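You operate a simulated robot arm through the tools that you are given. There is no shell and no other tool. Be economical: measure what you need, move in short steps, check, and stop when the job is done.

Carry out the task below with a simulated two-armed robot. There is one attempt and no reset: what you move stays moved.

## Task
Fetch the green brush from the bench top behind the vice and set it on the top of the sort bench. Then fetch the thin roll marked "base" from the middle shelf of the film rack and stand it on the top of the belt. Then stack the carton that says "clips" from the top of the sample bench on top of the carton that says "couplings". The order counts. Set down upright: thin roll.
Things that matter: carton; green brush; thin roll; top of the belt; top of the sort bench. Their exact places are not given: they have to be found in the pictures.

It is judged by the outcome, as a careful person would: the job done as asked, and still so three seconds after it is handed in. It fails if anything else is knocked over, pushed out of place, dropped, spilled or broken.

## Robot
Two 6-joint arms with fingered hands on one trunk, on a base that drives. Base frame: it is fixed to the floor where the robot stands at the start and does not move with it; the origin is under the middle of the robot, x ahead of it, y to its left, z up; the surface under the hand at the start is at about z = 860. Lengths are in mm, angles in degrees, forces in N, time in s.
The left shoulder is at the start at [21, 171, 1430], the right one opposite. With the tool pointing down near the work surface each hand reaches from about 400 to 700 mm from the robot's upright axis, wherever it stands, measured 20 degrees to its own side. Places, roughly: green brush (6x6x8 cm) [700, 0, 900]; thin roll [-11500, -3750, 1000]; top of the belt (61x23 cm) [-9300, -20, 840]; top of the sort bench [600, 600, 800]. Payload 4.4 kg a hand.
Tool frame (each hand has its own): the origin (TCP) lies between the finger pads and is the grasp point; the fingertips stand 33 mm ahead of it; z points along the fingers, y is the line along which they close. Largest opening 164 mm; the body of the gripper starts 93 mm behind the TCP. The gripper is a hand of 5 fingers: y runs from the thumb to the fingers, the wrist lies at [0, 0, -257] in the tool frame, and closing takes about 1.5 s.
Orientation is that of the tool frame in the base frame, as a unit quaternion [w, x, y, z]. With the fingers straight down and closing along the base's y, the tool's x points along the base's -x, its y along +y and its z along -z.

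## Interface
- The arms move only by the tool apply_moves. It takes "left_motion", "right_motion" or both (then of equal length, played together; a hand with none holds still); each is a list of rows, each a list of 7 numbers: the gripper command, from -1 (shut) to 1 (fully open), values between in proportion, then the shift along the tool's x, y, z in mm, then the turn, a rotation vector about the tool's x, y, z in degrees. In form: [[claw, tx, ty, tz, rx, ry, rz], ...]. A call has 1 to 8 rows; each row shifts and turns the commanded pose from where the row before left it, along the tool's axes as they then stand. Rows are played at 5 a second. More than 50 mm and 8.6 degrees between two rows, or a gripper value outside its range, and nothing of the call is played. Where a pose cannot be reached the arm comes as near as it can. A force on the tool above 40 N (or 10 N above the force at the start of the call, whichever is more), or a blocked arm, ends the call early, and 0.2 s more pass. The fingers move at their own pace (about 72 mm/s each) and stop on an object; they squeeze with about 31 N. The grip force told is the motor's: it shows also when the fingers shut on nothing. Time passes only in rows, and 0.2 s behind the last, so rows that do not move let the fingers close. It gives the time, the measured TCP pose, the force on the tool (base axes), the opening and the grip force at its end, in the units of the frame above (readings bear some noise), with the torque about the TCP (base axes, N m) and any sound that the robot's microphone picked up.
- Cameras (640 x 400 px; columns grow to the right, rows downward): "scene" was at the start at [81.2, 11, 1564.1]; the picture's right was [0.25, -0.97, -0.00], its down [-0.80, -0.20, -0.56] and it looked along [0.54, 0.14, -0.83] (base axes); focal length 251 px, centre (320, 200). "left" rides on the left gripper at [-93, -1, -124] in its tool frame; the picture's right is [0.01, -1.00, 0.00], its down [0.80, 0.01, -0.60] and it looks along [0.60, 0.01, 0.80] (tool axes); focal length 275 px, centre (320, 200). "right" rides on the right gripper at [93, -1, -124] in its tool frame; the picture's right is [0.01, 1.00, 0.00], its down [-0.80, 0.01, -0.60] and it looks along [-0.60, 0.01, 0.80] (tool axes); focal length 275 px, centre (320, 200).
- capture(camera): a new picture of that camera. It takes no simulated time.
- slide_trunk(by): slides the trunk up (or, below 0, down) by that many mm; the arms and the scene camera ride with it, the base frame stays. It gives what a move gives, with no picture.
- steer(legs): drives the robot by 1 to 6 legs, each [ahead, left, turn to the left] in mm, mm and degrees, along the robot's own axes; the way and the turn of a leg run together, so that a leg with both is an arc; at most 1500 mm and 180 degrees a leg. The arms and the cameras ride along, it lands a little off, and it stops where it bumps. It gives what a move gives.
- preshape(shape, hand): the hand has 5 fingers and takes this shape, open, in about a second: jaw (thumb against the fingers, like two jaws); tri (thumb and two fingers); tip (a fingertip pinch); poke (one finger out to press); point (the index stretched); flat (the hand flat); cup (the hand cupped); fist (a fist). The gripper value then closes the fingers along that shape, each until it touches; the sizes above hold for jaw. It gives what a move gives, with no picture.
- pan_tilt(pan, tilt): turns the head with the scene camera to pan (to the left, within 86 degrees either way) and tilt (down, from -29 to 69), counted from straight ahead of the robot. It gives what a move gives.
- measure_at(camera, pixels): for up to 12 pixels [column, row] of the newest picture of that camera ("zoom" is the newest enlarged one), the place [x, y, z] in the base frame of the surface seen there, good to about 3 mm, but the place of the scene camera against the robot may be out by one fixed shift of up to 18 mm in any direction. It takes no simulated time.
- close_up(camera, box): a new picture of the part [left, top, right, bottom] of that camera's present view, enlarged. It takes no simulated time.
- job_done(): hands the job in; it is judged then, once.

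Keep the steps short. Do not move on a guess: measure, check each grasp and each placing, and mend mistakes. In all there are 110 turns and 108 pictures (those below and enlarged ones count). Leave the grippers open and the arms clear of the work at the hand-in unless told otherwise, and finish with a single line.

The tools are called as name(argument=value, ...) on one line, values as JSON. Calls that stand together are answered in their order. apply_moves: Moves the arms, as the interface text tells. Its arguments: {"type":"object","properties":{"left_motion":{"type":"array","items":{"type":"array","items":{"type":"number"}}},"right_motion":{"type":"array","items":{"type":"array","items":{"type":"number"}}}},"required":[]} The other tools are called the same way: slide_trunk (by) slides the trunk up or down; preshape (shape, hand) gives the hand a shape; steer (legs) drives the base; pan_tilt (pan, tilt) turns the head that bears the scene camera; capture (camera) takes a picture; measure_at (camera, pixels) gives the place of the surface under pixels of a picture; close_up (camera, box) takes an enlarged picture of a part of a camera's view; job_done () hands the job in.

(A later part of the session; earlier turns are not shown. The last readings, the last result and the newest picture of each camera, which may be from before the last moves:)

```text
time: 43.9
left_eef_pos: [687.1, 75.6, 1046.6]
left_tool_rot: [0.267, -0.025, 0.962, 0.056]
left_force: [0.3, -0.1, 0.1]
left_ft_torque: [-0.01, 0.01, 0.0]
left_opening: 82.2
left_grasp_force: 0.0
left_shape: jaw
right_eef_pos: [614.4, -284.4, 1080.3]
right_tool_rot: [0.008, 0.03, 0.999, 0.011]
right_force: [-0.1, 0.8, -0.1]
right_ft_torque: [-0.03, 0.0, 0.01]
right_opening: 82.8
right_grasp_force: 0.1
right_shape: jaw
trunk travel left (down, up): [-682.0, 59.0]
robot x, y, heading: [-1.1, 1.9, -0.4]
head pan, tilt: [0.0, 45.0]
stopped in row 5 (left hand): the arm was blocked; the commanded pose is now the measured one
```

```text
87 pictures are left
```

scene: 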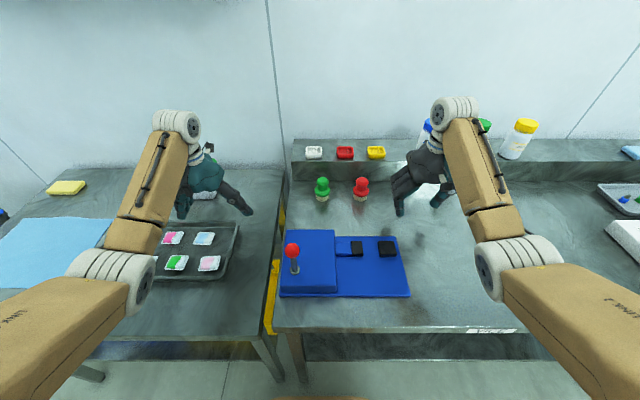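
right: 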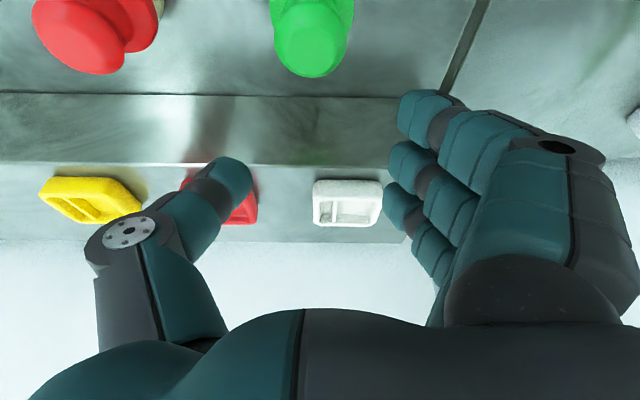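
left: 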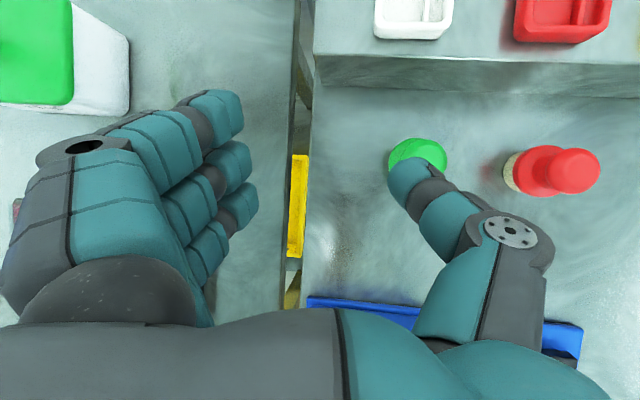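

The arm is blocked going inboard, so the brush should sit on the hand's own side. I'll swing the left hand back, fix its tilt, and then drive the robot 210 mm to the right.

apply_moves(left_motion=[[0, 0, 40, 0, 0, 0, 0], [0, 0, 40, 0, 0, 0, 0], [0, 10, 40, -6, 6.9, 1, 1.1], [0, 15, 0, -8, 0, 0, 0], [0, 15, 0, -8, 0, 0, 0], [0, 0, 0, 0, 0, 0, 0]])

pan_tilt(pan=-60, tilt=40)

capture(camera="scene")

```text
time: 45.3
left_eef_pos: [630.6, 189.1, 1056.7]
left_tool_rot: [0.258, 0.001, 0.966, -0.002]
left_force: [0.3, 0.6, -0.3]
left_ft_torque: [-0.01, 0.0, -0.01]
left_opening: 82.6
left_grasp_force: 0.1
left_shape: jaw
right_eef_pos: [614.0, -283.4, 1081.1]
right_tool_rot: [0.007, 0.03, 0.999, 0.011]
right_force: [-1.1, -0.7, 0.5]
right_ft_torque: [0.02, 0.03, -0.02]
right_opening: 82.6
right_grasp_force: 0.2
right_shape: jaw
trunk travel left (down, up): [-682.0, 59.0]
robot x, y, heading: [-2.0, -1.0, -0.1]
head pan, tilt: [0.0, 45.0]
```

```text
time: 46.6
left_eef_pos: [629.8, 189.9, 1055.6]
left_tool_rot: [0.258, 0.001, 0.966, -0.003]
left_force: [0.1, 0.4, -0.9]
left_ft_torque: [0.01, -0.02, -0.02]
left_opening: 82.6
left_grasp_force: 0.1
left_shape: jaw
right_eef_pos: [614.4, -284.3, 1081.1]
right_tool_rot: [0.007, 0.03, 0.999, 0.009]
right_force: [-0.1, 0.2, -0.3]
right_ft_torque: [0.02, 0.0, -0.02]
right_opening: 82.6
right_grasp_force: 0.1
right_shape: jaw
trunk travel left (down, up): [-682.0, 59.0]
robot x, y, heading: [0.4, 0.5, -0.2]
head pan, tilt: [-60.0, 40.0]
```

```text
86 pictures are left
```

scene: 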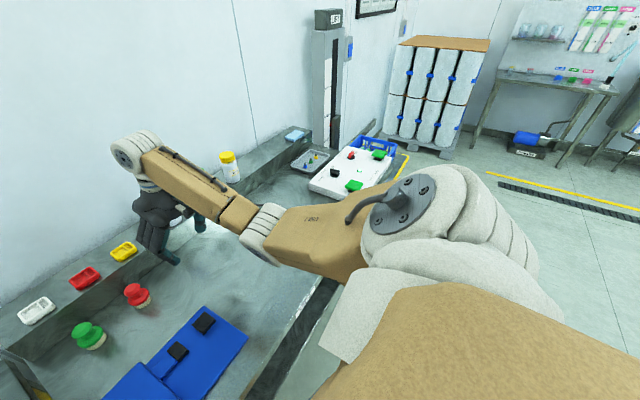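

The floor to the right is clear. I'll drive 210 mm to the right.

steer(legs=[[0, -210, 0]])

capture(camera="left")

```text
time: 48.2
left_eef_pos: [630.0, -17.5, 1056.3]
left_tool_rot: [0.258, 0.001, 0.966, -0.002]
left_force: [-0.2, 0.1, 0.8]
left_ft_torque: [0.04, 0.0, 0.03]
left_opening: 82.8
left_grasp_force: 0.0
left_shape: jaw
right_eef_pos: [613.7, -491.6, 1080.1]
right_tool_rot: [0.007, 0.03, 0.999, 0.01]
right_force: [-0.1, -0.3, 1.3]
right_ft_torque: [0.01, 0.0, -0.01]
right_opening: 82.5
right_grasp_force: 0.0
right_shape: jaw
trunk travel left (down, up): [-682.0, 59.0]
robot x, y, heading: [2.4, -205.6, -0.1]
head pan, tilt: [-60.0, 40.0]
```

```text
85 pictures are left
```

left: 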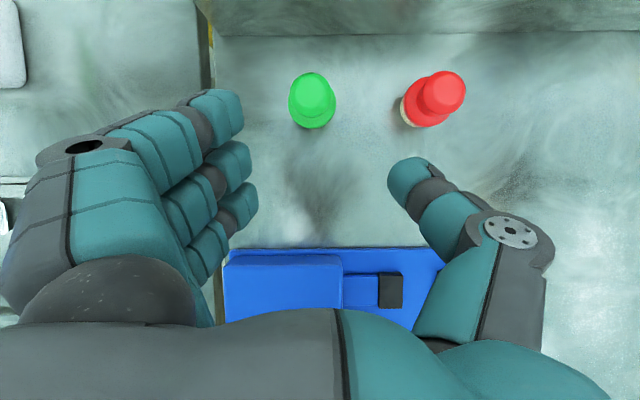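

The green brush is in view at (313,100). I'll measure it.

measure_at(camera="left", pixels=[[313, 92], [300, 92], [327, 92], [313, 78], [313, 108], [313, 122], [295, 105], [332, 105], [440, 90], [340, 180]])

```text
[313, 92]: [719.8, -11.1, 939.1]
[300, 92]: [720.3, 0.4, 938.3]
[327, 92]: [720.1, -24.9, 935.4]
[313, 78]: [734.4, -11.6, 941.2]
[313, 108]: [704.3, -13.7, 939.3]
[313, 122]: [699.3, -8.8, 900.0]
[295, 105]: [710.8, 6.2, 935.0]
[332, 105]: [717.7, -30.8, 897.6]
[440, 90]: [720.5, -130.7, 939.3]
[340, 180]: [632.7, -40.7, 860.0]
```

The knob centre is at (719,-12), top 940. I'll reduce the tilt to 20° and move to 75 mm above it.

apply_moves(left_motion=[[0, 0, 0, 0, 0, 5, 0], [0, 0, 0, 0, 0, 5, 0], [0, -28, 2, 10, 0, 0, 0], [0, -28, 2, 10, 0, 0, 0], [0, -28, 2, 10, 0, 0, 0], [0, 9, 0, 26, 0, 0, 0], [0, 9, 0, 26, 0, 0, 0], [0, 0, 0, 0, 0, 0, 0]])

capture(camera="left")

```text
time: 50.0
left_eef_pos: [720.6, -10.4, 1000.9]
left_tool_rot: [0.173, 0.002, 0.985, -0.003]
left_force: [0.2, -0.9, -0.3]
left_ft_torque: [-0.02, -0.02, 0.01]
left_opening: 82.5
left_grasp_force: 0.0
left_shape: jaw
right_eef_pos: [613.3, -491.4, 1081.6]
right_tool_rot: [0.006, 0.03, 0.999, 0.011]
right_force: [0.0, -1.3, 0.1]
right_ft_torque: [-0.03, -0.02, 0.0]
right_opening: 82.7
right_grasp_force: 0.0
right_shape: jaw
trunk travel left (down, up): [-682.0, 59.0]
robot x, y, heading: [-0.4, -205.9, 0.2]
head pan, tilt: [-60.0, 40.0]
```

```text
84 pictures are left
```

left: 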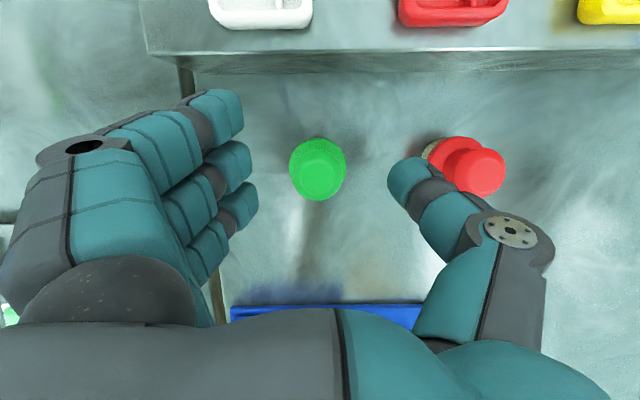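

It's well centred. I'll go down 76 mm to z≈925 and then close.

apply_moves(left_motion=[[0, 8.6, -0.7, 23.5, 0, 0, 0], [0, 8.6, -0.7, 23.5, 0, 0, 0], [0, 8.6, 0, 23.5, 0, 0, 0], [0, 0, 0, 0, 0, 0, 0]])

capture(camera="left")

```text
time: 51.0
left_eef_pos: [719.8, -11.1, 927.0]
left_tool_rot: [0.173, 0.001, 0.985, -0.002]
left_force: [-1.1, 0.0, -0.1]
left_ft_torque: [-0.01, -0.01, 0.0]
left_opening: 82.4
left_grasp_force: 0.0
left_shape: jaw
right_eef_pos: [613.2, -489.3, 1080.4]
right_tool_rot: [0.006, 0.031, 0.999, 0.01]
right_force: [0.5, 0.5, 0.2]
right_ft_torque: [0.03, -0.02, -0.02]
right_opening: 82.6
right_grasp_force: 0.0
right_shape: jaw
trunk travel left (down, up): [-682.0, 59.0]
robot x, y, heading: [-1.1, -207.4, 0.1]
head pan, tilt: [-60.0, 40.0]
```

```text
83 pictures are left
```

left: 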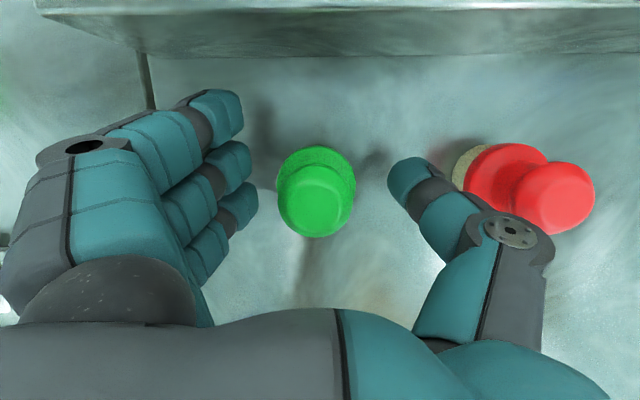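

The brush is between the fingers. I'll close.

apply_moves(left_motion=[[-0.6, 0, 0, 0, 0, 0, 0], [-0.6, 0, 0, 0, 0, 0, 0], [-0.8, 0, 0, 0, 0, 0, 0], [-0.8, 0, 0, 0, 0, 0, 0], [-0.8, 0, 0, 0, 0, 0, 0], [-0.8, 0, 0, 0, 0, 0, 0]])

capture(camera="left")

```text
time: 52.4
left_eef_pos: [720.6, -11.7, 931.3]
left_tool_rot: [0.178, 0.002, 0.984, -0.001]
left_force: [0.8, 4.1, 23.1]
left_ft_torque: [0.28, 0.07, -0.04]
left_opening: 24.2
left_grasp_force: 31.1
left_shape: jaw
right_eef_pos: [611.5, -491.1, 1082.6]
right_tool_rot: [0.007, 0.03, 0.999, 0.011]
right_force: [0.6, 0.4, 0.0]
right_ft_torque: [-0.01, 0.02, -0.01]
right_opening: 82.7
right_grasp_force: 0.0
right_shape: jaw
trunk travel left (down, up): [-682.0, 59.0]
robot x, y, heading: [1.5, -206.3, -0.2]
head pan, tilt: [-60.0, 40.0]
```

```text
82 pictures are left
```

left: 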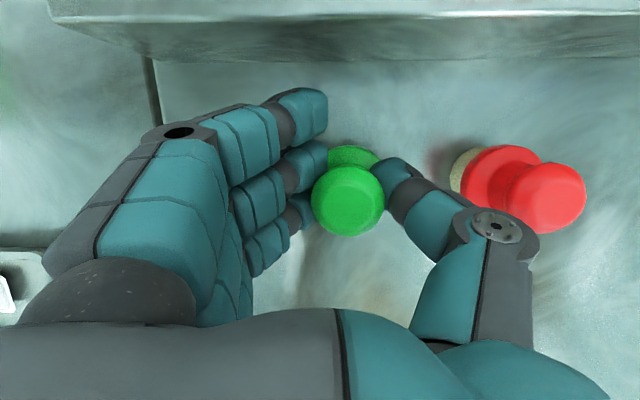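

It grips the neck (24 mm, 31 N). I'll lift it straight up 60 mm and check.

apply_moves(left_motion=[[-0.8, -7, 0, -19, 0, 0, 0], [-0.8, -7, 0, -19, 0, 0, 0], [-0.8, -7, 0, -19, 0, 0, 0], [-0.8, 0, 0, 0, 0, 0, 0]])

capture(camera="left")

pan_tilt(pan=15, tilt=50)

capture(camera="scene")

```text
time: 53.4
left_eef_pos: [719.6, -13.1, 986.5]
left_tool_rot: [0.172, 0.0, 0.985, -0.001]
left_force: [-0.5, 0.5, -1.0]
left_ft_torque: [0.05, -0.01, -0.02]
left_opening: 22.8
left_grasp_force: 31.3
left_shape: jaw
right_eef_pos: [614.4, -490.4, 1081.9]
right_tool_rot: [0.007, 0.03, 0.999, 0.01]
right_force: [-0.1, 0.5, -0.2]
right_ft_torque: [0.0, -0.01, 0.0]
right_opening: 82.7
right_grasp_force: 0.0
right_shape: jaw
trunk travel left (down, up): [-682.0, 59.0]
robot x, y, heading: [4.5, -209.1, 0.2]
head pan, tilt: [-60.0, 40.0]
```

```text
81 pictures are left
```

left: 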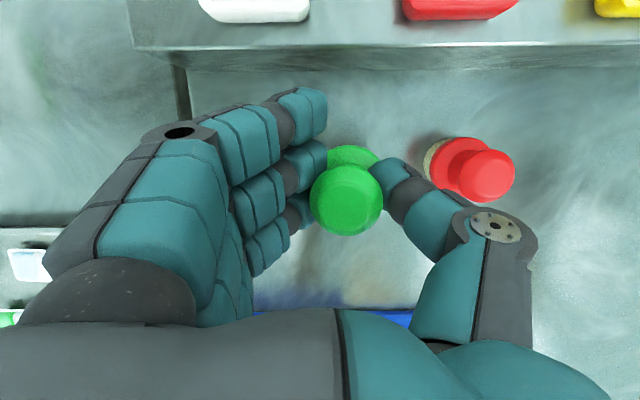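

```text
time: 54.9
left_eef_pos: [720.5, -12.8, 988.0]
left_tool_rot: [0.173, 0.001, 0.985, -0.002]
left_force: [-0.1, 0.3, -1.2]
left_ft_torque: [0.01, 0.01, 0.0]
left_opening: 23.0
left_grasp_force: 31.0
left_shape: jaw
right_eef_pos: [613.6, -491.2, 1081.2]
right_tool_rot: [0.007, 0.031, 0.999, 0.011]
right_force: [0.2, 0.2, -0.1]
right_ft_torque: [0.01, -0.01, 0.0]
right_opening: 82.5
right_grasp_force: 0.1
right_shape: jaw
trunk travel left (down, up): [-682.0, 59.0]
robot x, y, heading: [0.9, -206.2, 0.1]
head pan, tilt: [15.0, 50.0]
```

```text
80 pictures are left
```

scene: 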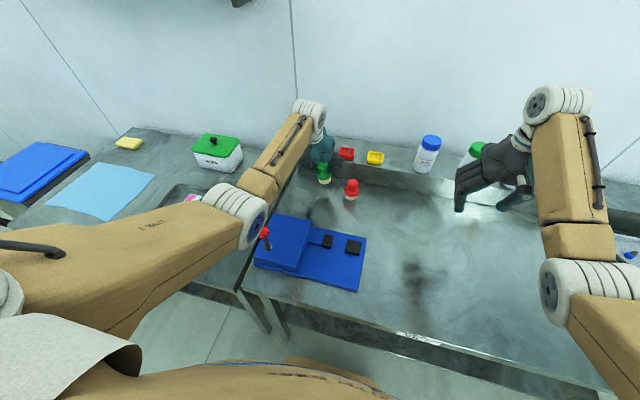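

The brush is held firmly. I'll drive 210 mm back to the left to bring it over the free strip of the sort bench, at y≈197.

steer(legs=[[0, 210, 0]])

capture(camera="left")

```text
time: 56.5
left_eef_pos: [720.9, 196.3, 987.8]
left_tool_rot: [0.173, -0.001, 0.985, -0.002]
left_force: [-0.5, 0.7, -1.3]
left_ft_torque: [-0.04, -0.02, 0.04]
left_opening: 23.1
left_grasp_force: 30.7
left_shape: jaw
right_eef_pos: [614.3, -281.6, 1081.3]
right_tool_rot: [0.006, 0.031, 0.999, 0.01]
right_force: [-0.6, 0.1, -0.2]
right_ft_torque: [-0.04, 0.0, 0.02]
right_opening: 82.6
right_grasp_force: 0.1
right_shape: jaw
trunk travel left (down, up): [-682.0, 59.0]
robot x, y, heading: [1.6, 0.7, -0.0]
head pan, tilt: [15.0, 50.0]
```

```text
79 pictures are left
```

left: 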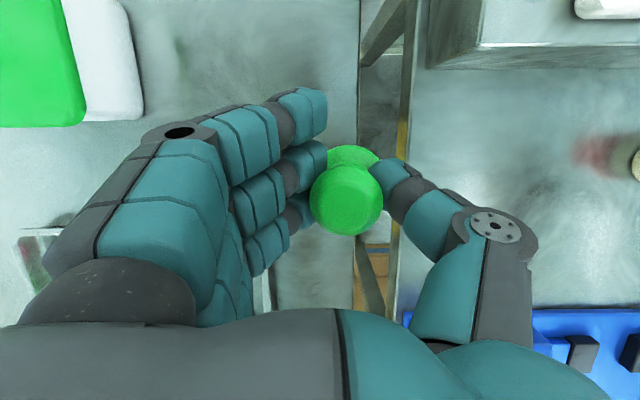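

The bench's right edge runs close to the brush, so I'll measure it and the tray edge.

measure_at(camera="left", pixels=[[352, 60], [354, 110], [345, 290], [300, 290], [270, 290], [230, 90], [45, 235], [320, 260], [260, 60], [100, 170]])

capture(camera="scene")

```text
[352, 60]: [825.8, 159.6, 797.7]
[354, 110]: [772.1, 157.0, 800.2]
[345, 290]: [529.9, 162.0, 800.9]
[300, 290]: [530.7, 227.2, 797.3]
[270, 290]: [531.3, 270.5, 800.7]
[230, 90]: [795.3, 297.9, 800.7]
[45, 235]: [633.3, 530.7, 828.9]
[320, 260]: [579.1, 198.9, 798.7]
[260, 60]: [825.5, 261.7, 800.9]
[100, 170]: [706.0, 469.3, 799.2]
```

```text
78 pictures are left
```

scene: 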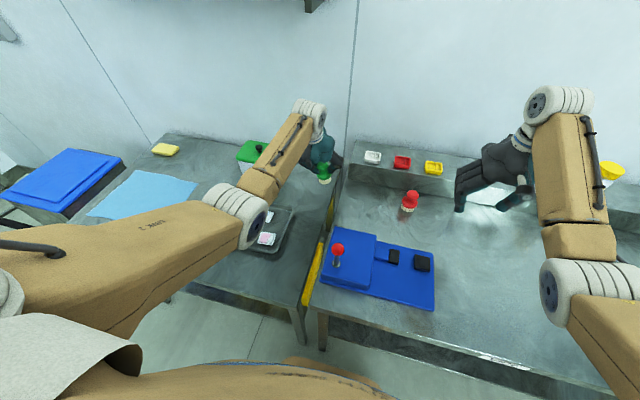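

The bench top is at z=800 and its edge at y≈155. I'll place the brush at about (700,220), clear of tray and edge. First I shift over, then lower to z≈880.

apply_moves(left_motion=[[-0.8, 18.8, 24, -6.8, 0, 0, 0], [-0.8, 9.2, 0, 25.4, 0, 0, 0], [-0.8, 9.2, 0, 25.4, 0, 0, 0], [-0.8, 9.2, 0, 25.4, 0, 0, 0], [-0.8, 9.2, 0, 25.4, 0, 0, 0], [-0.8, 0, 0, 0, 0, 0, 0]])

capture(camera="left")

```text
time: 57.9
left_eef_pos: [701.8, 221.3, 882.6]
left_tool_rot: [0.172, 0.001, 0.985, -0.002]
left_force: [0.7, -0.2, -0.9]
left_ft_torque: [0.02, -0.01, 0.02]
left_opening: 23.0
left_grasp_force: 31.4
left_shape: jaw
right_eef_pos: [614.5, -282.4, 1080.7]
right_tool_rot: [0.006, 0.031, 0.999, 0.009]
right_force: [0.5, -0.3, 0.8]
right_ft_torque: [-0.03, 0.0, 0.04]
right_opening: 82.3
right_grasp_force: 0.1
right_shape: jaw
trunk travel left (down, up): [-682.0, 59.0]
robot x, y, heading: [-0.5, 1.7, 0.1]
head pan, tilt: [15.0, 50.0]
```

```text
77 pictures are left
```

left: 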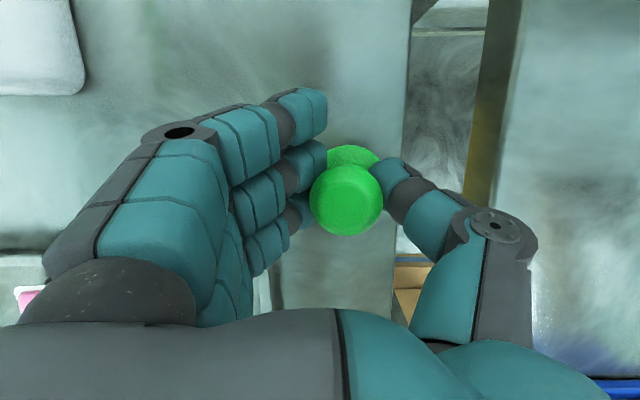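

I'll lower in small steps until there's contact, expected near z≈870.

apply_moves(left_motion=[[-0.8, 2, 0, 5.6, 0, 0, 0], [-0.8, 1, 0, 3, 0, 0, 0], [-0.8, 0, 0, 0, 0, 0, 0]])

```text
time: 58.7
left_eef_pos: [701.6, 221.0, 872.8]
left_tool_rot: [0.174, 0.002, 0.985, -0.002]
left_force: [0.6, 0.0, 3.7]
left_ft_torque: [0.03, 0.09, -0.01]
left_opening: 23.4
left_grasp_force: 31.1
left_shape: jaw
right_eef_pos: [613.3, -282.8, 1083.0]
right_tool_rot: [0.007, 0.03, 0.999, 0.01]
right_force: [0.5, -0.6, -0.8]
right_ft_torque: [0.02, 0.03, -0.02]
right_opening: 82.6
right_grasp_force: 0.1
right_shape: jaw
trunk travel left (down, up): [-682.0, 59.0]
robot x, y, heading: [-2.6, -0.6, 0.0]
head pan, tilt: [15.0, 50.0]
```

The force is up about 4 N, so it's touching. I'll open to half, let it settle, and look.

apply_moves(left_motion=[[-0.8, 0.5, 0, 1.5, 0, 0, 0], [-0.4, 0, 0, 0, 0, 0, 0], [-0.1, 0, 0, 0, 0, 0, 0], [0, 0, 0, 0, 0, 0, 0], [0, 0, 0, 0, 0, 0, 0]])

capture(camera="left")

```text
time: 59.9
left_eef_pos: [700.1, 220.4, 869.6]
left_tool_rot: [0.173, 0.0, 0.985, -0.002]
left_force: [0.0, 0.8, 0.0]
left_ft_torque: [0.02, 0.01, -0.01]
left_opening: 81.0
left_grasp_force: 0.1
left_shape: jaw
right_eef_pos: [613.6, -283.1, 1080.5]
right_tool_rot: [0.006, 0.03, 0.999, 0.01]
right_force: [0.1, 0.9, 0.7]
right_ft_torque: [-0.02, 0.01, 0.02]
right_opening: 82.5
right_grasp_force: 0.1
right_shape: jaw
trunk travel left (down, up): [-682.0, 59.0]
robot x, y, heading: [-0.7, -1.4, 0.0]
head pan, tilt: [15.0, 50.0]
```

```text
76 pictures are left
```

left: 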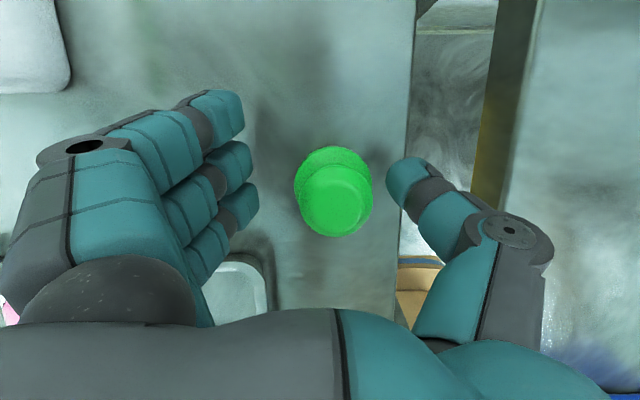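

The brush stands on the bench. I'll raise the hand 190 mm straight up and check with the scene camera.

apply_moves(left_motion=[[0, -10, 0, -28, 0, 0, 0], [0, -16, 0, -44, 0, 0, 0], [0, -16, 0, -44, 0, 0, 0], [0, -16, 0, -44, 0, 0, 0], [0, 0, 0, 0, 0, 0, 0]])

capture(camera="scene")

```text
time: 61.1
left_eef_pos: [700.2, 221.2, 1038.3]
left_tool_rot: [0.172, 0.0, 0.985, -0.002]
left_force: [0.1, 0.5, 0.3]
left_ft_torque: [-0.01, 0.0, 0.01]
left_opening: 80.9
left_grasp_force: 0.1
left_shape: jaw
right_eef_pos: [614.4, -282.7, 1080.2]
right_tool_rot: [0.007, 0.03, 0.999, 0.009]
right_force: [-0.2, 0.1, 0.1]
right_ft_torque: [0.0, 0.0, -0.03]
right_opening: 82.7
right_grasp_force: 0.0
right_shape: jaw
trunk travel left (down, up): [-682.0, 59.0]
robot x, y, heading: [-2.4, 0.4, 0.2]
head pan, tilt: [15.0, 50.0]
```

```text
75 pictures are left
```

scene: 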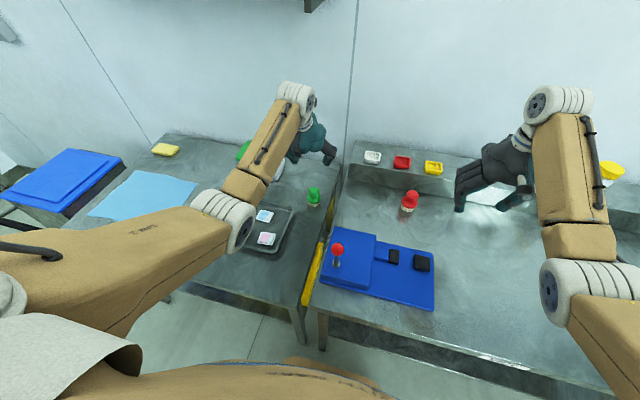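

Brush done; it stands at (313,195). Now I back off 700 mm and turn half round to look at the room.

steer(legs=[[-700, 0, 0]])

pan_tilt(pan=80, tilt=15)

capture(camera="scene")

pan_tilt(pan=-80, tilt=15)

capture(camera="scene")

```text
time: 64.9
left_eef_pos: [-0.1, 223.7, 1038.5]
left_tool_rot: [0.173, -0.002, 0.985, -0.002]
left_force: [-0.4, -0.4, -0.1]
left_ft_torque: [0.01, -0.03, -0.02]
left_opening: 80.9
left_grasp_force: 0.0
left_shape: jaw
right_eef_pos: [-84.4, -279.6, 1081.6]
right_tool_rot: [0.007, 0.027, 1.0, 0.009]
right_force: [-0.4, -1.0, 0.0]
right_ft_torque: [0.02, -0.01, -0.04]
right_opening: 82.6
right_grasp_force: 0.1
right_shape: jaw
trunk travel left (down, up): [-682.0, 59.0]
robot x, y, heading: [-699.6, 1.9, 0.7]
head pan, tilt: [15.0, 50.0]
```

```text
time: 66.3
left_eef_pos: [-0.7, 223.5, 1039.1]
left_tool_rot: [0.173, -0.004, 0.985, -0.001]
left_force: [0.3, -0.6, 0.1]
left_ft_torque: [0.02, 0.05, 0.01]
left_opening: 80.8
left_grasp_force: 0.0
left_shape: jaw
right_eef_pos: [-83.7, -279.6, 1081.1]
right_tool_rot: [0.007, 0.026, 1.0, 0.01]
right_force: [0.9, -0.4, 0.0]
right_ft_torque: [0.03, -0.01, 0.02]
right_opening: 82.7
right_grasp_force: 0.1
right_shape: jaw
trunk travel left (down, up): [-682.0, 59.0]
robot x, y, heading: [-702.1, -1.6, 0.5]
head pan, tilt: [80.0, 15.0]
```

```text
74 pictures are left
```

scene: 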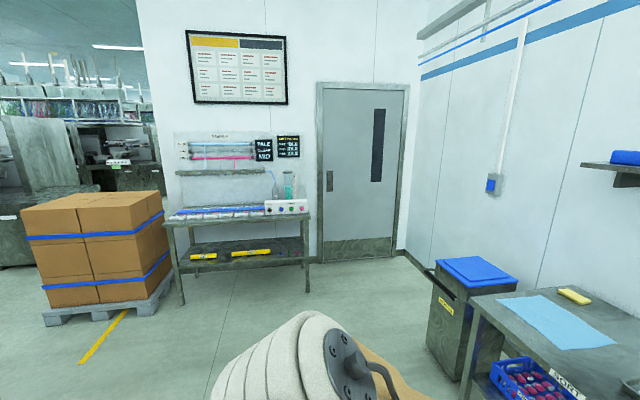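

```text
time: 68.8
left_eef_pos: [-0.6, 222.7, 1038.7]
left_tool_rot: [0.173, -0.003, 0.985, -0.001]
left_force: [0.1, -0.6, 0.0]
left_ft_torque: [-0.02, 0.0, -0.01]
left_opening: 80.8
left_grasp_force: 0.0
left_shape: jaw
right_eef_pos: [-83.6, -280.2, 1080.0]
right_tool_rot: [0.007, 0.027, 1.0, 0.009]
right_force: [-0.5, 0.5, 0.2]
right_ft_torque: [-0.01, -0.01, -0.03]
right_opening: 82.8
right_grasp_force: 0.1
right_shape: jaw
trunk travel left (down, up): [-682.0, 59.0]
robot x, y, heading: [-698.6, -3.0, 0.6]
head pan, tilt: [-80.0, 15.0]
```

```text
73 pictures are left
```

scene: 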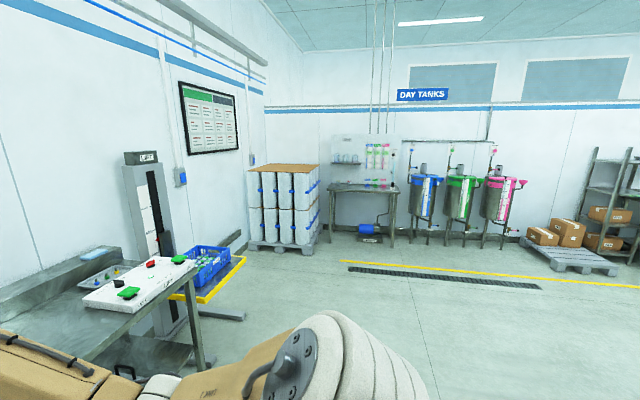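

There's open floor here. I turn 180° to look the way I must go (base -x).

steer(legs=[[-200, 0, 0], [0, 0, 180]])

pan_tilt(pan=0, tilt=15)

capture(camera="scene")

```text
time: 74.9
left_eef_pos: [-1388.7, 497.3, 1048.2]
left_tool_rot: [-0.09, 0.859, -0.48, -0.154]
left_force: [-0.2, -0.3, -2.7]
left_ft_torque: [0.07, 0.03, 0.02]
left_opening: 82.3
left_grasp_force: 0.0
left_shape: jaw
right_eef_pos: [-920.1, 685.9, 1089.1]
right_tool_rot: [0.002, 0.859, -0.512, -0.02]
right_force: [0.7, 0.7, -1.4]
right_ft_torque: [-0.09, 0.08, 0.02]
right_opening: 82.6
right_grasp_force: 0.1
right_shape: jaw
trunk travel left (down, up): [-682.0, 59.0]
robot x, y, heading: [-851.4, 30.0, 121.5]
head pan, tilt: [-80.0, 15.0]
stopped in leg 2: the robot was blocked; the commanded pose is now the measured one
```

```text
time: 76.4
left_eef_pos: [-1394.8, 500.7, 1045.1]
left_tool_rot: [-0.09, 0.86, -0.479, -0.153]
left_force: [0.2, -0.1, 0.6]
left_ft_torque: [-0.03, 0.01, -0.01]
left_opening: 81.7
left_grasp_force: 0.0
left_shape: jaw
right_eef_pos: [-927.4, 688.7, 1088.0]
right_tool_rot: [0.004, 0.859, -0.512, -0.014]
right_force: [-0.8, 0.5, -0.4]
right_ft_torque: [-0.01, 0.01, 0.0]
right_opening: 82.3
right_grasp_force: 0.0
right_shape: jaw
trunk travel left (down, up): [-682.0, 59.0]
robot x, y, heading: [-846.9, 25.8, 121.8]
head pan, tilt: [0.0, 15.0]
```

```text
72 pictures are left
```

scene: 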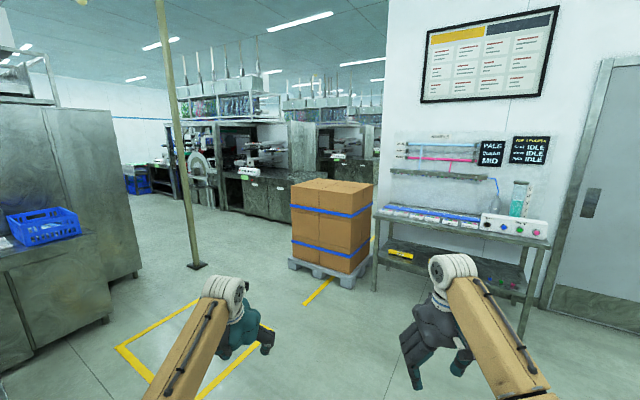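

I was blocked at heading 121°, probably by the bench on my left. I'll look left and down.

pan_tilt(pan=60, tilt=35)

capture(camera="scene")

measure_at(camera="scene", pixels=[[100, 100], [320, 100], [500, 100], [320, 200], [200, 200], [560, 60]])

```text
time: 77.7
left_eef_pos: [-1394.9, 499.4, 1045.3]
left_tool_rot: [-0.09, 0.859, -0.48, -0.155]
left_force: [-0.4, 0.5, -0.4]
left_ft_torque: [0.0, 0.0, -0.01]
left_opening: 82.2
left_grasp_force: 0.0
left_shape: jaw
right_eef_pos: [-927.2, 688.1, 1087.6]
right_tool_rot: [0.003, 0.86, -0.511, -0.015]
right_force: [-0.8, -0.2, 0.2]
right_ft_torque: [0.01, -0.01, 0.01]
right_opening: 82.5
right_grasp_force: 0.1
right_shape: jaw
trunk travel left (down, up): [-682.0, 59.0]
robot x, y, heading: [-850.5, 31.4, 121.7]
head pan, tilt: [60.0, 35.0]
```

```text
71 pictures are left
```

scene: 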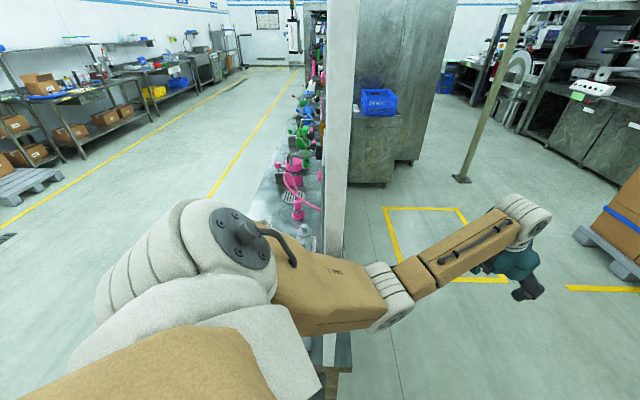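

```text
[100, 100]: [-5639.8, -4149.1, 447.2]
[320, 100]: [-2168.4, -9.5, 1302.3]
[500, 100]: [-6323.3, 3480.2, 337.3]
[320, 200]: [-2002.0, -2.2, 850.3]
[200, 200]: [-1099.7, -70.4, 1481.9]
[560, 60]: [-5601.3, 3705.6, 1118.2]
```

A partition with a bench full of coloured items stands just to my left, and my left arm is touching or near it. I'll look closer before moving.

close_up(camera="scene", box=[240, 100, 480, 400])

measure_at(camera="scene", pixels=[[338, 100], [335, 200], [332, 300], [330, 350], [330, 380], [345, 380], [300, 240], [270, 190], [385, 300], [340, 395], [390, 130]])

```text
1.33 times, centred on (360, 250) of scene
```

zoom: 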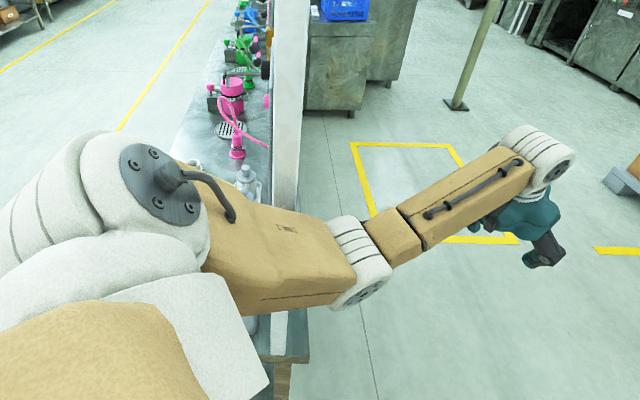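

```text
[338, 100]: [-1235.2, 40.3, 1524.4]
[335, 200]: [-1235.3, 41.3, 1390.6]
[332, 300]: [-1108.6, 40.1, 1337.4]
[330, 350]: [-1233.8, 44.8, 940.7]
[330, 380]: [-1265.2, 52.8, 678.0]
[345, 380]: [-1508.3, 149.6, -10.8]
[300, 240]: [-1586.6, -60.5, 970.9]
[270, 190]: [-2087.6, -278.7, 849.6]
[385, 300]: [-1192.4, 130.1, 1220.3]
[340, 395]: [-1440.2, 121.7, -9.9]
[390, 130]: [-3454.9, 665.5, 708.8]
```

My arm touched the end of the partition (x≈-1235, y≈40). Nothing looks disturbed. I'll back straight away from it, then go over to the aisle on the y<0 side before turning.

steer(legs=[[-210, -340, 0], [-1130, 700, 0]])

capture(camera="scene")

```text
time: 86.4
left_eef_pos: [-1006.0, -804.4, 1046.7]
left_tool_rot: [-0.091, 0.856, -0.485, -0.154]
left_force: [0.2, 0.3, -0.4]
left_ft_torque: [0.01, 0.05, -0.01]
left_opening: 82.2
left_grasp_force: 0.1
left_shape: jaw
right_eef_pos: [-536.0, -621.4, 1088.1]
right_tool_rot: [0.004, 0.856, -0.516, -0.015]
right_force: [-0.4, 0.4, 0.2]
right_ft_torque: [-0.02, 0.01, 0.0]
right_opening: 82.2
right_grasp_force: 0.1
right_shape: jaw
trunk travel left (down, up): [-682.0, 59.0]
robot x, y, heading: [-465.3, -1280.5, 121.1]
head pan, tilt: [60.0, 35.0]
```

```text
69 pictures are left
```

scene: 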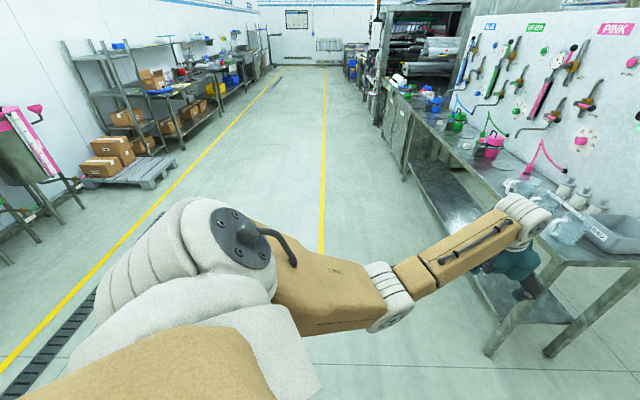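

The left hand is close to the bench with the jugs. I'll check distances before moving further into the aisle.

measure_at(camera="scene", pixels=[[610, 260], [560, 260], [420, 135], [380, 80], [325, 150], [180, 165], [70, 320], [20, 230], [240, 90], [345, 60], [290, 65], [560, 320]])

```text
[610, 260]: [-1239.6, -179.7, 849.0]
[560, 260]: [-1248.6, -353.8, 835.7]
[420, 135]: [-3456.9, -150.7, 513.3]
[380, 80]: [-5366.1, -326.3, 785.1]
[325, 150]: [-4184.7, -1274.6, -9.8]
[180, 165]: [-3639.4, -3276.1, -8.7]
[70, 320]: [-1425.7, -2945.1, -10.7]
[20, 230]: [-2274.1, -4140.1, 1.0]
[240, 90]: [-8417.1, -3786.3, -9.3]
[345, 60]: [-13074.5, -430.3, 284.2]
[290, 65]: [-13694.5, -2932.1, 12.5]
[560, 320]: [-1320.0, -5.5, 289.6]
```

The bench's south edge is at y≈-360 and the aisle is wide. I'll shift 500 more to -y, turn to face -x, and drive along at y≈-1780.

steer(legs=[[-428, 260, 0], [0, 0, 59], [1500, 0, 0], [1500, 0, 0]])

pan_tilt(pan=0, tilt=15)

capture(camera="scene")

```text
time: 106.0
left_eef_pos: [-4106.2, -2158.5, 1046.5]
left_tool_rot: [0.003, 0.983, 0.036, -0.178]
left_force: [0.1, 0.1, 0.3]
left_ft_torque: [0.0, -0.01, -0.05]
left_opening: 81.8
left_grasp_force: 0.0
left_shape: jaw
right_eef_pos: [-4057.1, -1657.4, 1087.2]
right_tool_rot: [0.01, 1.0, 0.009, -0.009]
right_force: [0.2, 0.1, -0.8]
right_ft_torque: [0.0, 0.0, -0.01]
right_opening: 82.5
right_grasp_force: 0.0
right_shape: jaw
trunk travel left (down, up): [-682.0, 59.0]
robot x, y, heading: [-3439.9, -1892.9, -175.6]
head pan, tilt: [60.0, 35.0]
```

```text
time: 107.3
left_eef_pos: [-4105.8, -2157.7, 1047.2]
left_tool_rot: [0.003, 0.983, 0.036, -0.18]
left_force: [0.7, -0.1, -0.7]
left_ft_torque: [-0.03, 0.01, -0.02]
left_opening: 81.9
left_grasp_force: 0.0
left_shape: jaw
right_eef_pos: [-4057.2, -1656.7, 1087.7]
right_tool_rot: [0.011, 1.0, 0.01, -0.012]
right_force: [0.4, 0.0, 0.0]
right_ft_torque: [-0.01, -0.01, -0.03]
right_opening: 82.8
right_grasp_force: 0.0
right_shape: jaw
trunk travel left (down, up): [-682.0, 59.0]
robot x, y, heading: [-3433.4, -1892.3, -175.2]
head pan, tilt: [0.0, 15.0]
```

```text
68 pictures are left
```

scene: 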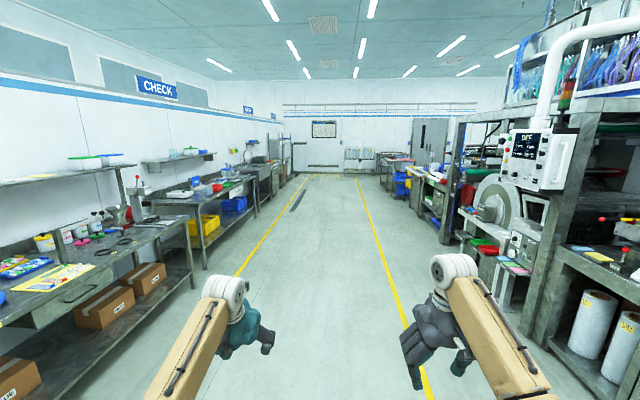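

The aisle ahead is clear. I'll straighten the heading, drive 4.5 m farther, and then look left and right.

steer(legs=[[0, 0, -4.8], [1500, 0, 0], [1500, 0, 0], [1500, 0, 0]])

capture(camera="scene")

pan_tilt(pan=55, tilt=15)

capture(camera="scene")

pan_tilt(pan=-45, tilt=15)

capture(camera="scene")

```text
time: 129.3
left_eef_pos: [-8627.5, -2095.5, 1046.4]
left_tool_rot: [-0.002, 0.984, 0.004, -0.177]
left_force: [0.3, -0.1, -0.7]
left_ft_torque: [0.01, 0.01, 0.07]
left_opening: 81.8
left_grasp_force: 0.1
left_shape: jaw
right_eef_pos: [-8547.1, -1597.6, 1086.5]
right_tool_rot: [0.01, 1.0, -0.022, -0.01]
right_force: [-0.1, 0.6, -1.0]
right_ft_torque: [0.03, 0.0, 0.04]
right_opening: 82.6
right_grasp_force: 0.1
right_shape: jaw
trunk travel left (down, up): [-682.0, 59.0]
robot x, y, heading: [-7941.0, -1868.8, -179.4]
head pan, tilt: [0.0, 15.0]
```

```text
67 pictures are left
```

scene: 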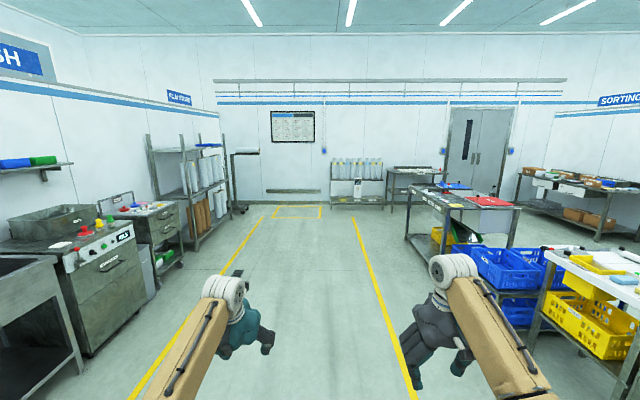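

```text
time: 130.5
left_eef_pos: [-8627.4, -2096.3, 1047.6]
left_tool_rot: [-0.002, 0.984, 0.005, -0.179]
left_force: [-0.1, -0.5, -0.1]
left_ft_torque: [-0.02, 0.03, 0.0]
left_opening: 81.9
left_grasp_force: 0.1
left_shape: jaw
right_eef_pos: [-8547.9, -1597.2, 1088.4]
right_tool_rot: [0.01, 1.0, -0.023, -0.012]
right_force: [-0.4, 0.5, 0.4]
right_ft_torque: [0.01, -0.02, -0.02]
right_opening: 82.5
right_grasp_force: 0.1
right_shape: jaw
trunk travel left (down, up): [-682.0, 59.0]
robot x, y, heading: [-7942.4, -1874.8, -179.4]
head pan, tilt: [55.0, 15.0]
```

```text
66 pictures are left
```

scene: 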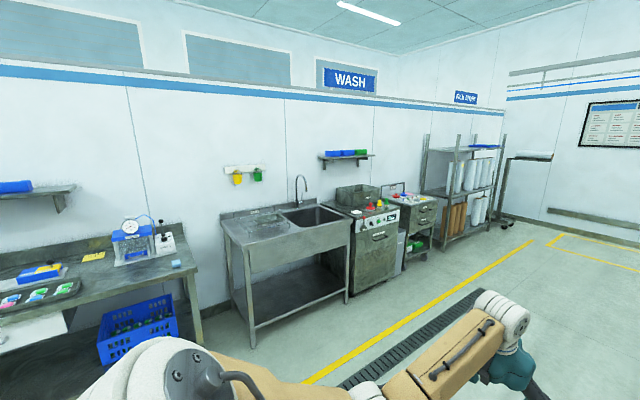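

```text
time: 132.3
left_eef_pos: [-8628.0, -2094.9, 1046.9]
left_tool_rot: [-0.004, 0.984, 0.004, -0.179]
left_force: [-0.1, -0.3, -1.2]
left_ft_torque: [0.01, -0.01, 0.01]
left_opening: 81.8
left_grasp_force: 0.1
left_shape: jaw
right_eef_pos: [-8546.1, -1597.7, 1086.1]
right_tool_rot: [0.01, 1.0, -0.022, -0.011]
right_force: [0.4, 0.2, 0.6]
right_ft_torque: [0.0, 0.0, -0.02]
right_opening: 82.3
right_grasp_force: 0.1
right_shape: jaw
trunk travel left (down, up): [-682.0, 59.0]
robot x, y, heading: [-7941.8, -1868.8, -179.0]
head pan, tilt: [-45.0, 15.0]
```

```text
65 pictures are left
```

scene: 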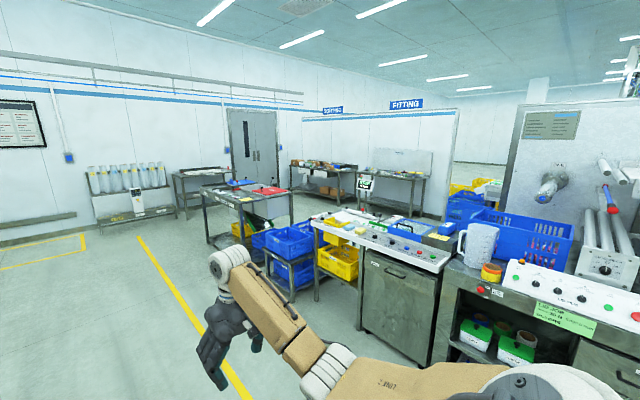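

The film rack is ahead on the left under the "FILM STORE" sign. I'll drive to x≈-11250 and turn to face it (base -y).

steer(legs=[[1500, 0, 0], [1500, 0, 0], [300, 0, 0], [0, 0, 89]])

pan_tilt(pan=0, tilt=20)

capture(camera="scene")

```text
time: 152.1
left_eef_pos: [-11042.0, -2563.8, 1046.5]
left_tool_rot: [0.122, 0.708, 0.683, -0.132]
left_force: [0.4, 0.1, 0.5]
left_ft_torque: [0.0, 0.03, -0.03]
left_opening: 81.9
left_grasp_force: 0.1
left_shape: jaw
right_eef_pos: [-11535.4, -2459.7, 1086.5]
right_tool_rot: [0.014, 0.738, 0.674, -0.002]
right_force: [0.6, -1.5, 0.5]
right_ft_torque: [0.01, 0.02, -0.01]
right_opening: 82.3
right_grasp_force: 0.0
right_shape: jaw
trunk travel left (down, up): [-682.0, 59.0]
robot x, y, heading: [-11230.9, -1870.6, -91.7]
head pan, tilt: [-45.0, 15.0]
```

```text
time: 153.2
left_eef_pos: [-11042.7, -2562.8, 1046.4]
left_tool_rot: [0.122, 0.708, 0.683, -0.131]
left_force: [-0.3, 0.2, -0.6]
left_ft_torque: [0.02, 0.0, -0.02]
left_opening: 82.1
left_grasp_force: 0.1
left_shape: jaw
right_eef_pos: [-11536.0, -2459.0, 1086.4]
right_tool_rot: [0.015, 0.738, 0.674, 0.0]
right_force: [-0.2, -0.7, 0.7]
right_ft_torque: [-0.01, -0.01, 0.01]
right_opening: 82.5
right_grasp_force: 0.0
right_shape: jaw
trunk travel left (down, up): [-682.0, 59.0]
robot x, y, heading: [-11233.7, -1865.8, -91.8]
head pan, tilt: [0.0, 20.0]
```

```text
64 pictures are left
```

scene: 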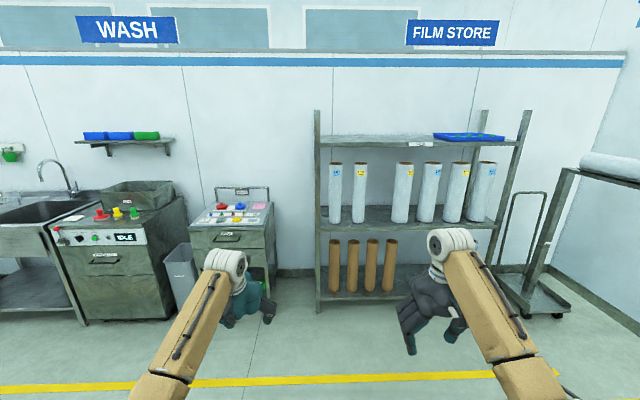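

Rolls stand on the middle shelf. I'll zoom in to find the thin one marked "base".

close_up(camera="scene", box=[312, 130, 528, 265])

measure_at(camera="scene", pixels=[[335, 168], [335, 218], [360, 168], [360, 218], [405, 168], [405, 218], [395, 228], [330, 228], [400, 146], [345, 300]])

```text
2.96 times, centred on (420, 198) of scene
```

zoom: 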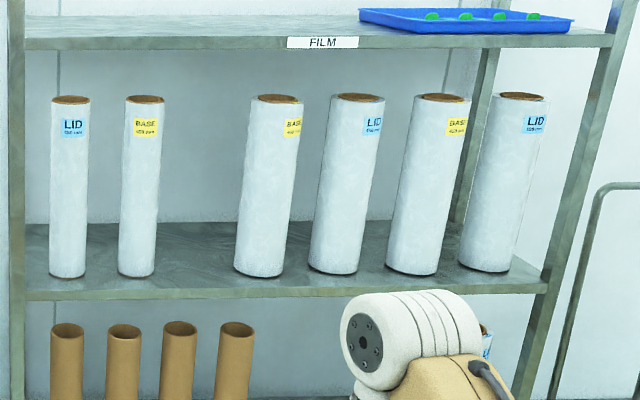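

```text
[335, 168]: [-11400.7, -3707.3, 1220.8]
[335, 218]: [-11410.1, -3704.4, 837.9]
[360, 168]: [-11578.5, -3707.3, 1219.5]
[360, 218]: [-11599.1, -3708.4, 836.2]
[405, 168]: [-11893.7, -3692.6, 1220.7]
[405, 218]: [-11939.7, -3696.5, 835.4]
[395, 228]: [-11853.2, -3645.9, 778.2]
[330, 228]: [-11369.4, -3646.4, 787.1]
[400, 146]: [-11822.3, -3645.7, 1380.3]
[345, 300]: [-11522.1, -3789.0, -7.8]
```

The thin "BASE" roll is second from the left: centre about x=-11590, diameter ~92, standing on the shelf at z≈800. I'll grip it from the front with the left hand held level. Here in free space, I tuck the right hand in and tilt the left hand to level.

apply_moves(right_motion=[[0, 20, -10, 25, 0, 0, 0], [0, 20, -10, 25, 0, 0, 0], [0, 25, -10, 25, 0, 0, 0], [0, 25, 0, 25, 0, 0, 0], [0, 30, 0, 20, 0, 0, 0], [0, 30, 0, 0, 0, 0, 0], [0, 0, 0, 0, 0, 0, 0], [0, 0, 0, 0, 0, 0, 0]], left_motion=[[0.6, 0, 0, 0, 0, -8, 0], [0.6, 0, 0, 0, 0, -8, 0], [0.6, 0, 0, 0, 0, -8, 0], [0.6, 0, 0, 0, 0, -8, 0], [0.6, 0, 0, 0, 0, -8, 0], [0.6, 0, 0, 0, 0, -8, 0], [0.6, 0, 0, 0, 0, -8, 0], [0.6, 0, 0, 0, 0, -8, 0]])

```text
time: 155.0
left_eef_pos: [-11042.8, -2562.4, 1048.2]
left_tool_rot: [0.465, 0.532, 0.514, -0.488]
left_force: [-0.3, -0.2, 0.5]
left_ft_torque: [0.07, 0.0, 0.01]
left_opening: 131.0
left_grasp_force: 0.1
left_shape: jaw
right_eef_pos: [-11552.2, -2315.5, 956.5]
right_tool_rot: [0.016, 0.738, 0.675, -0.001]
right_force: [-0.6, -0.3, 1.0]
right_ft_torque: [-0.01, -0.02, 0.0]
right_opening: 82.7
right_grasp_force: 0.1
right_shape: jaw
right hand out of reach, approached as far as the arm can: row 1
trunk travel left (down, up): [-682.0, 59.0]
robot x, y, heading: [-11231.8, -1869.1, -91.7]
head pan, tilt: [0.0, 20.0]
```

All good. I'll finish levelling (5°), straighten the heading, and drive to stand in front of the roll about 220 mm short.

apply_moves(left_motion=[[0.6, 0, 0, 0, 0, -5.4, 0], [0.6, 0, 0, 0, 0, 0, 0]])

steer(legs=[[0, 0, 1.7], [0, -568, 0], [960, 0, 0]])

capture(camera="left")

capture(camera="scene")

```text
time: 155.6
left_eef_pos: [-11038.9, -2561.1, 1048.4]
left_tool_rot: [0.481, 0.515, 0.502, -0.501]
left_force: [1.0, 0.7, -0.9]
left_ft_torque: [0.01, 0.0, 0.02]
left_opening: 130.9
left_grasp_force: 0.0
left_shape: jaw
right_eef_pos: [-11551.8, -2314.8, 956.8]
right_tool_rot: [0.017, 0.738, 0.675, -0.001]
right_force: [-0.1, -0.2, -0.1]
right_ft_torque: [-0.01, -0.04, -0.01]
right_opening: 82.5
right_grasp_force: 0.0
right_shape: jaw
trunk travel left (down, up): [-682.0, 59.0]
robot x, y, heading: [-11229.5, -1868.6, -92.0]
head pan, tilt: [0.0, 20.0]
```

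```text
time: 163.8
left_eef_pos: [-11618.2, -3496.0, 1048.4]
left_tool_rot: [0.484, 0.512, 0.505, -0.499]
left_force: [0.4, 0.0, 0.3]
left_ft_torque: [-0.03, 0.0, 0.01]
left_opening: 130.9
left_grasp_force: 0.0
left_shape: jaw
right_eef_pos: [-12131.7, -3252.3, 956.6]
right_tool_rot: [0.015, 0.735, 0.678, -0.001]
right_force: [0.1, 0.3, 0.3]
right_ft_torque: [0.01, -0.01, -0.01]
right_opening: 82.6
right_grasp_force: 0.2
right_shape: jaw
trunk travel left (down, up): [-682.0, 59.0]
robot x, y, heading: [-11815.0, -2803.6, -91.6]
head pan, tilt: [0.0, 20.0]
```

```text
62 pictures are left
```

left: 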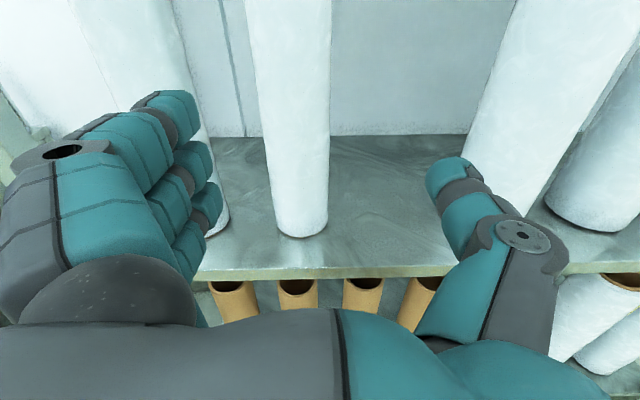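

```text
61 pictures are left
```

scene: 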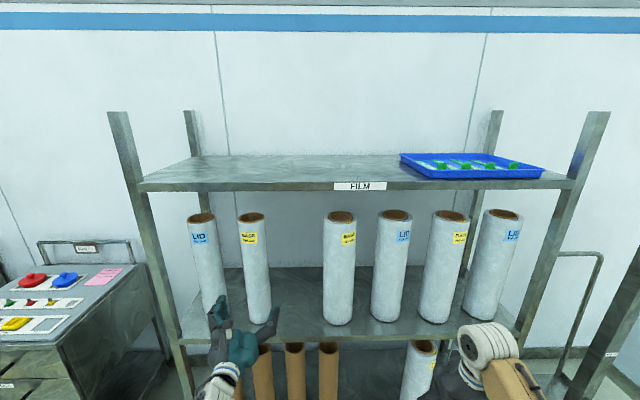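

The hand is in front of the rolls, and the BASE roll is in the left view at column ~292. I'll measure it.

measure_at(camera="left", pixels=[[292, 100], [300, 210], [262, 100], [328, 100], [275, 200], [326, 200], [298, 234], [225, 230], [340, 250], [200, 80], [520, 100], [340, 273]])

measure_at(camera="scene", pixels=[[252, 216], [250, 240], [262, 310], [201, 216], [340, 215], [455, 205]])

```text
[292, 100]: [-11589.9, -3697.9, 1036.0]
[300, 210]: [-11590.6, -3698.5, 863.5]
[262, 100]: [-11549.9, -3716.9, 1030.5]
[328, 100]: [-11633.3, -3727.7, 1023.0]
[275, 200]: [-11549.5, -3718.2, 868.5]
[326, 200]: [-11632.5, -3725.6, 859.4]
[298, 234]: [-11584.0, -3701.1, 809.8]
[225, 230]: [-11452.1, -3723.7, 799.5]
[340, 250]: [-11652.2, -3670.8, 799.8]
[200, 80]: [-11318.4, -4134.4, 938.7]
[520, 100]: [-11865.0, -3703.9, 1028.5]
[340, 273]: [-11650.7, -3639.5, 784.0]
```

```text
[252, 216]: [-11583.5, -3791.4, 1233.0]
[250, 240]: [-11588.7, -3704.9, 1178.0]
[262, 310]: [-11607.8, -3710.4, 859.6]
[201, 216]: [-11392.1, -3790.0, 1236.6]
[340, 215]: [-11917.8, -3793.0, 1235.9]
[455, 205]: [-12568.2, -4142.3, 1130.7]
```

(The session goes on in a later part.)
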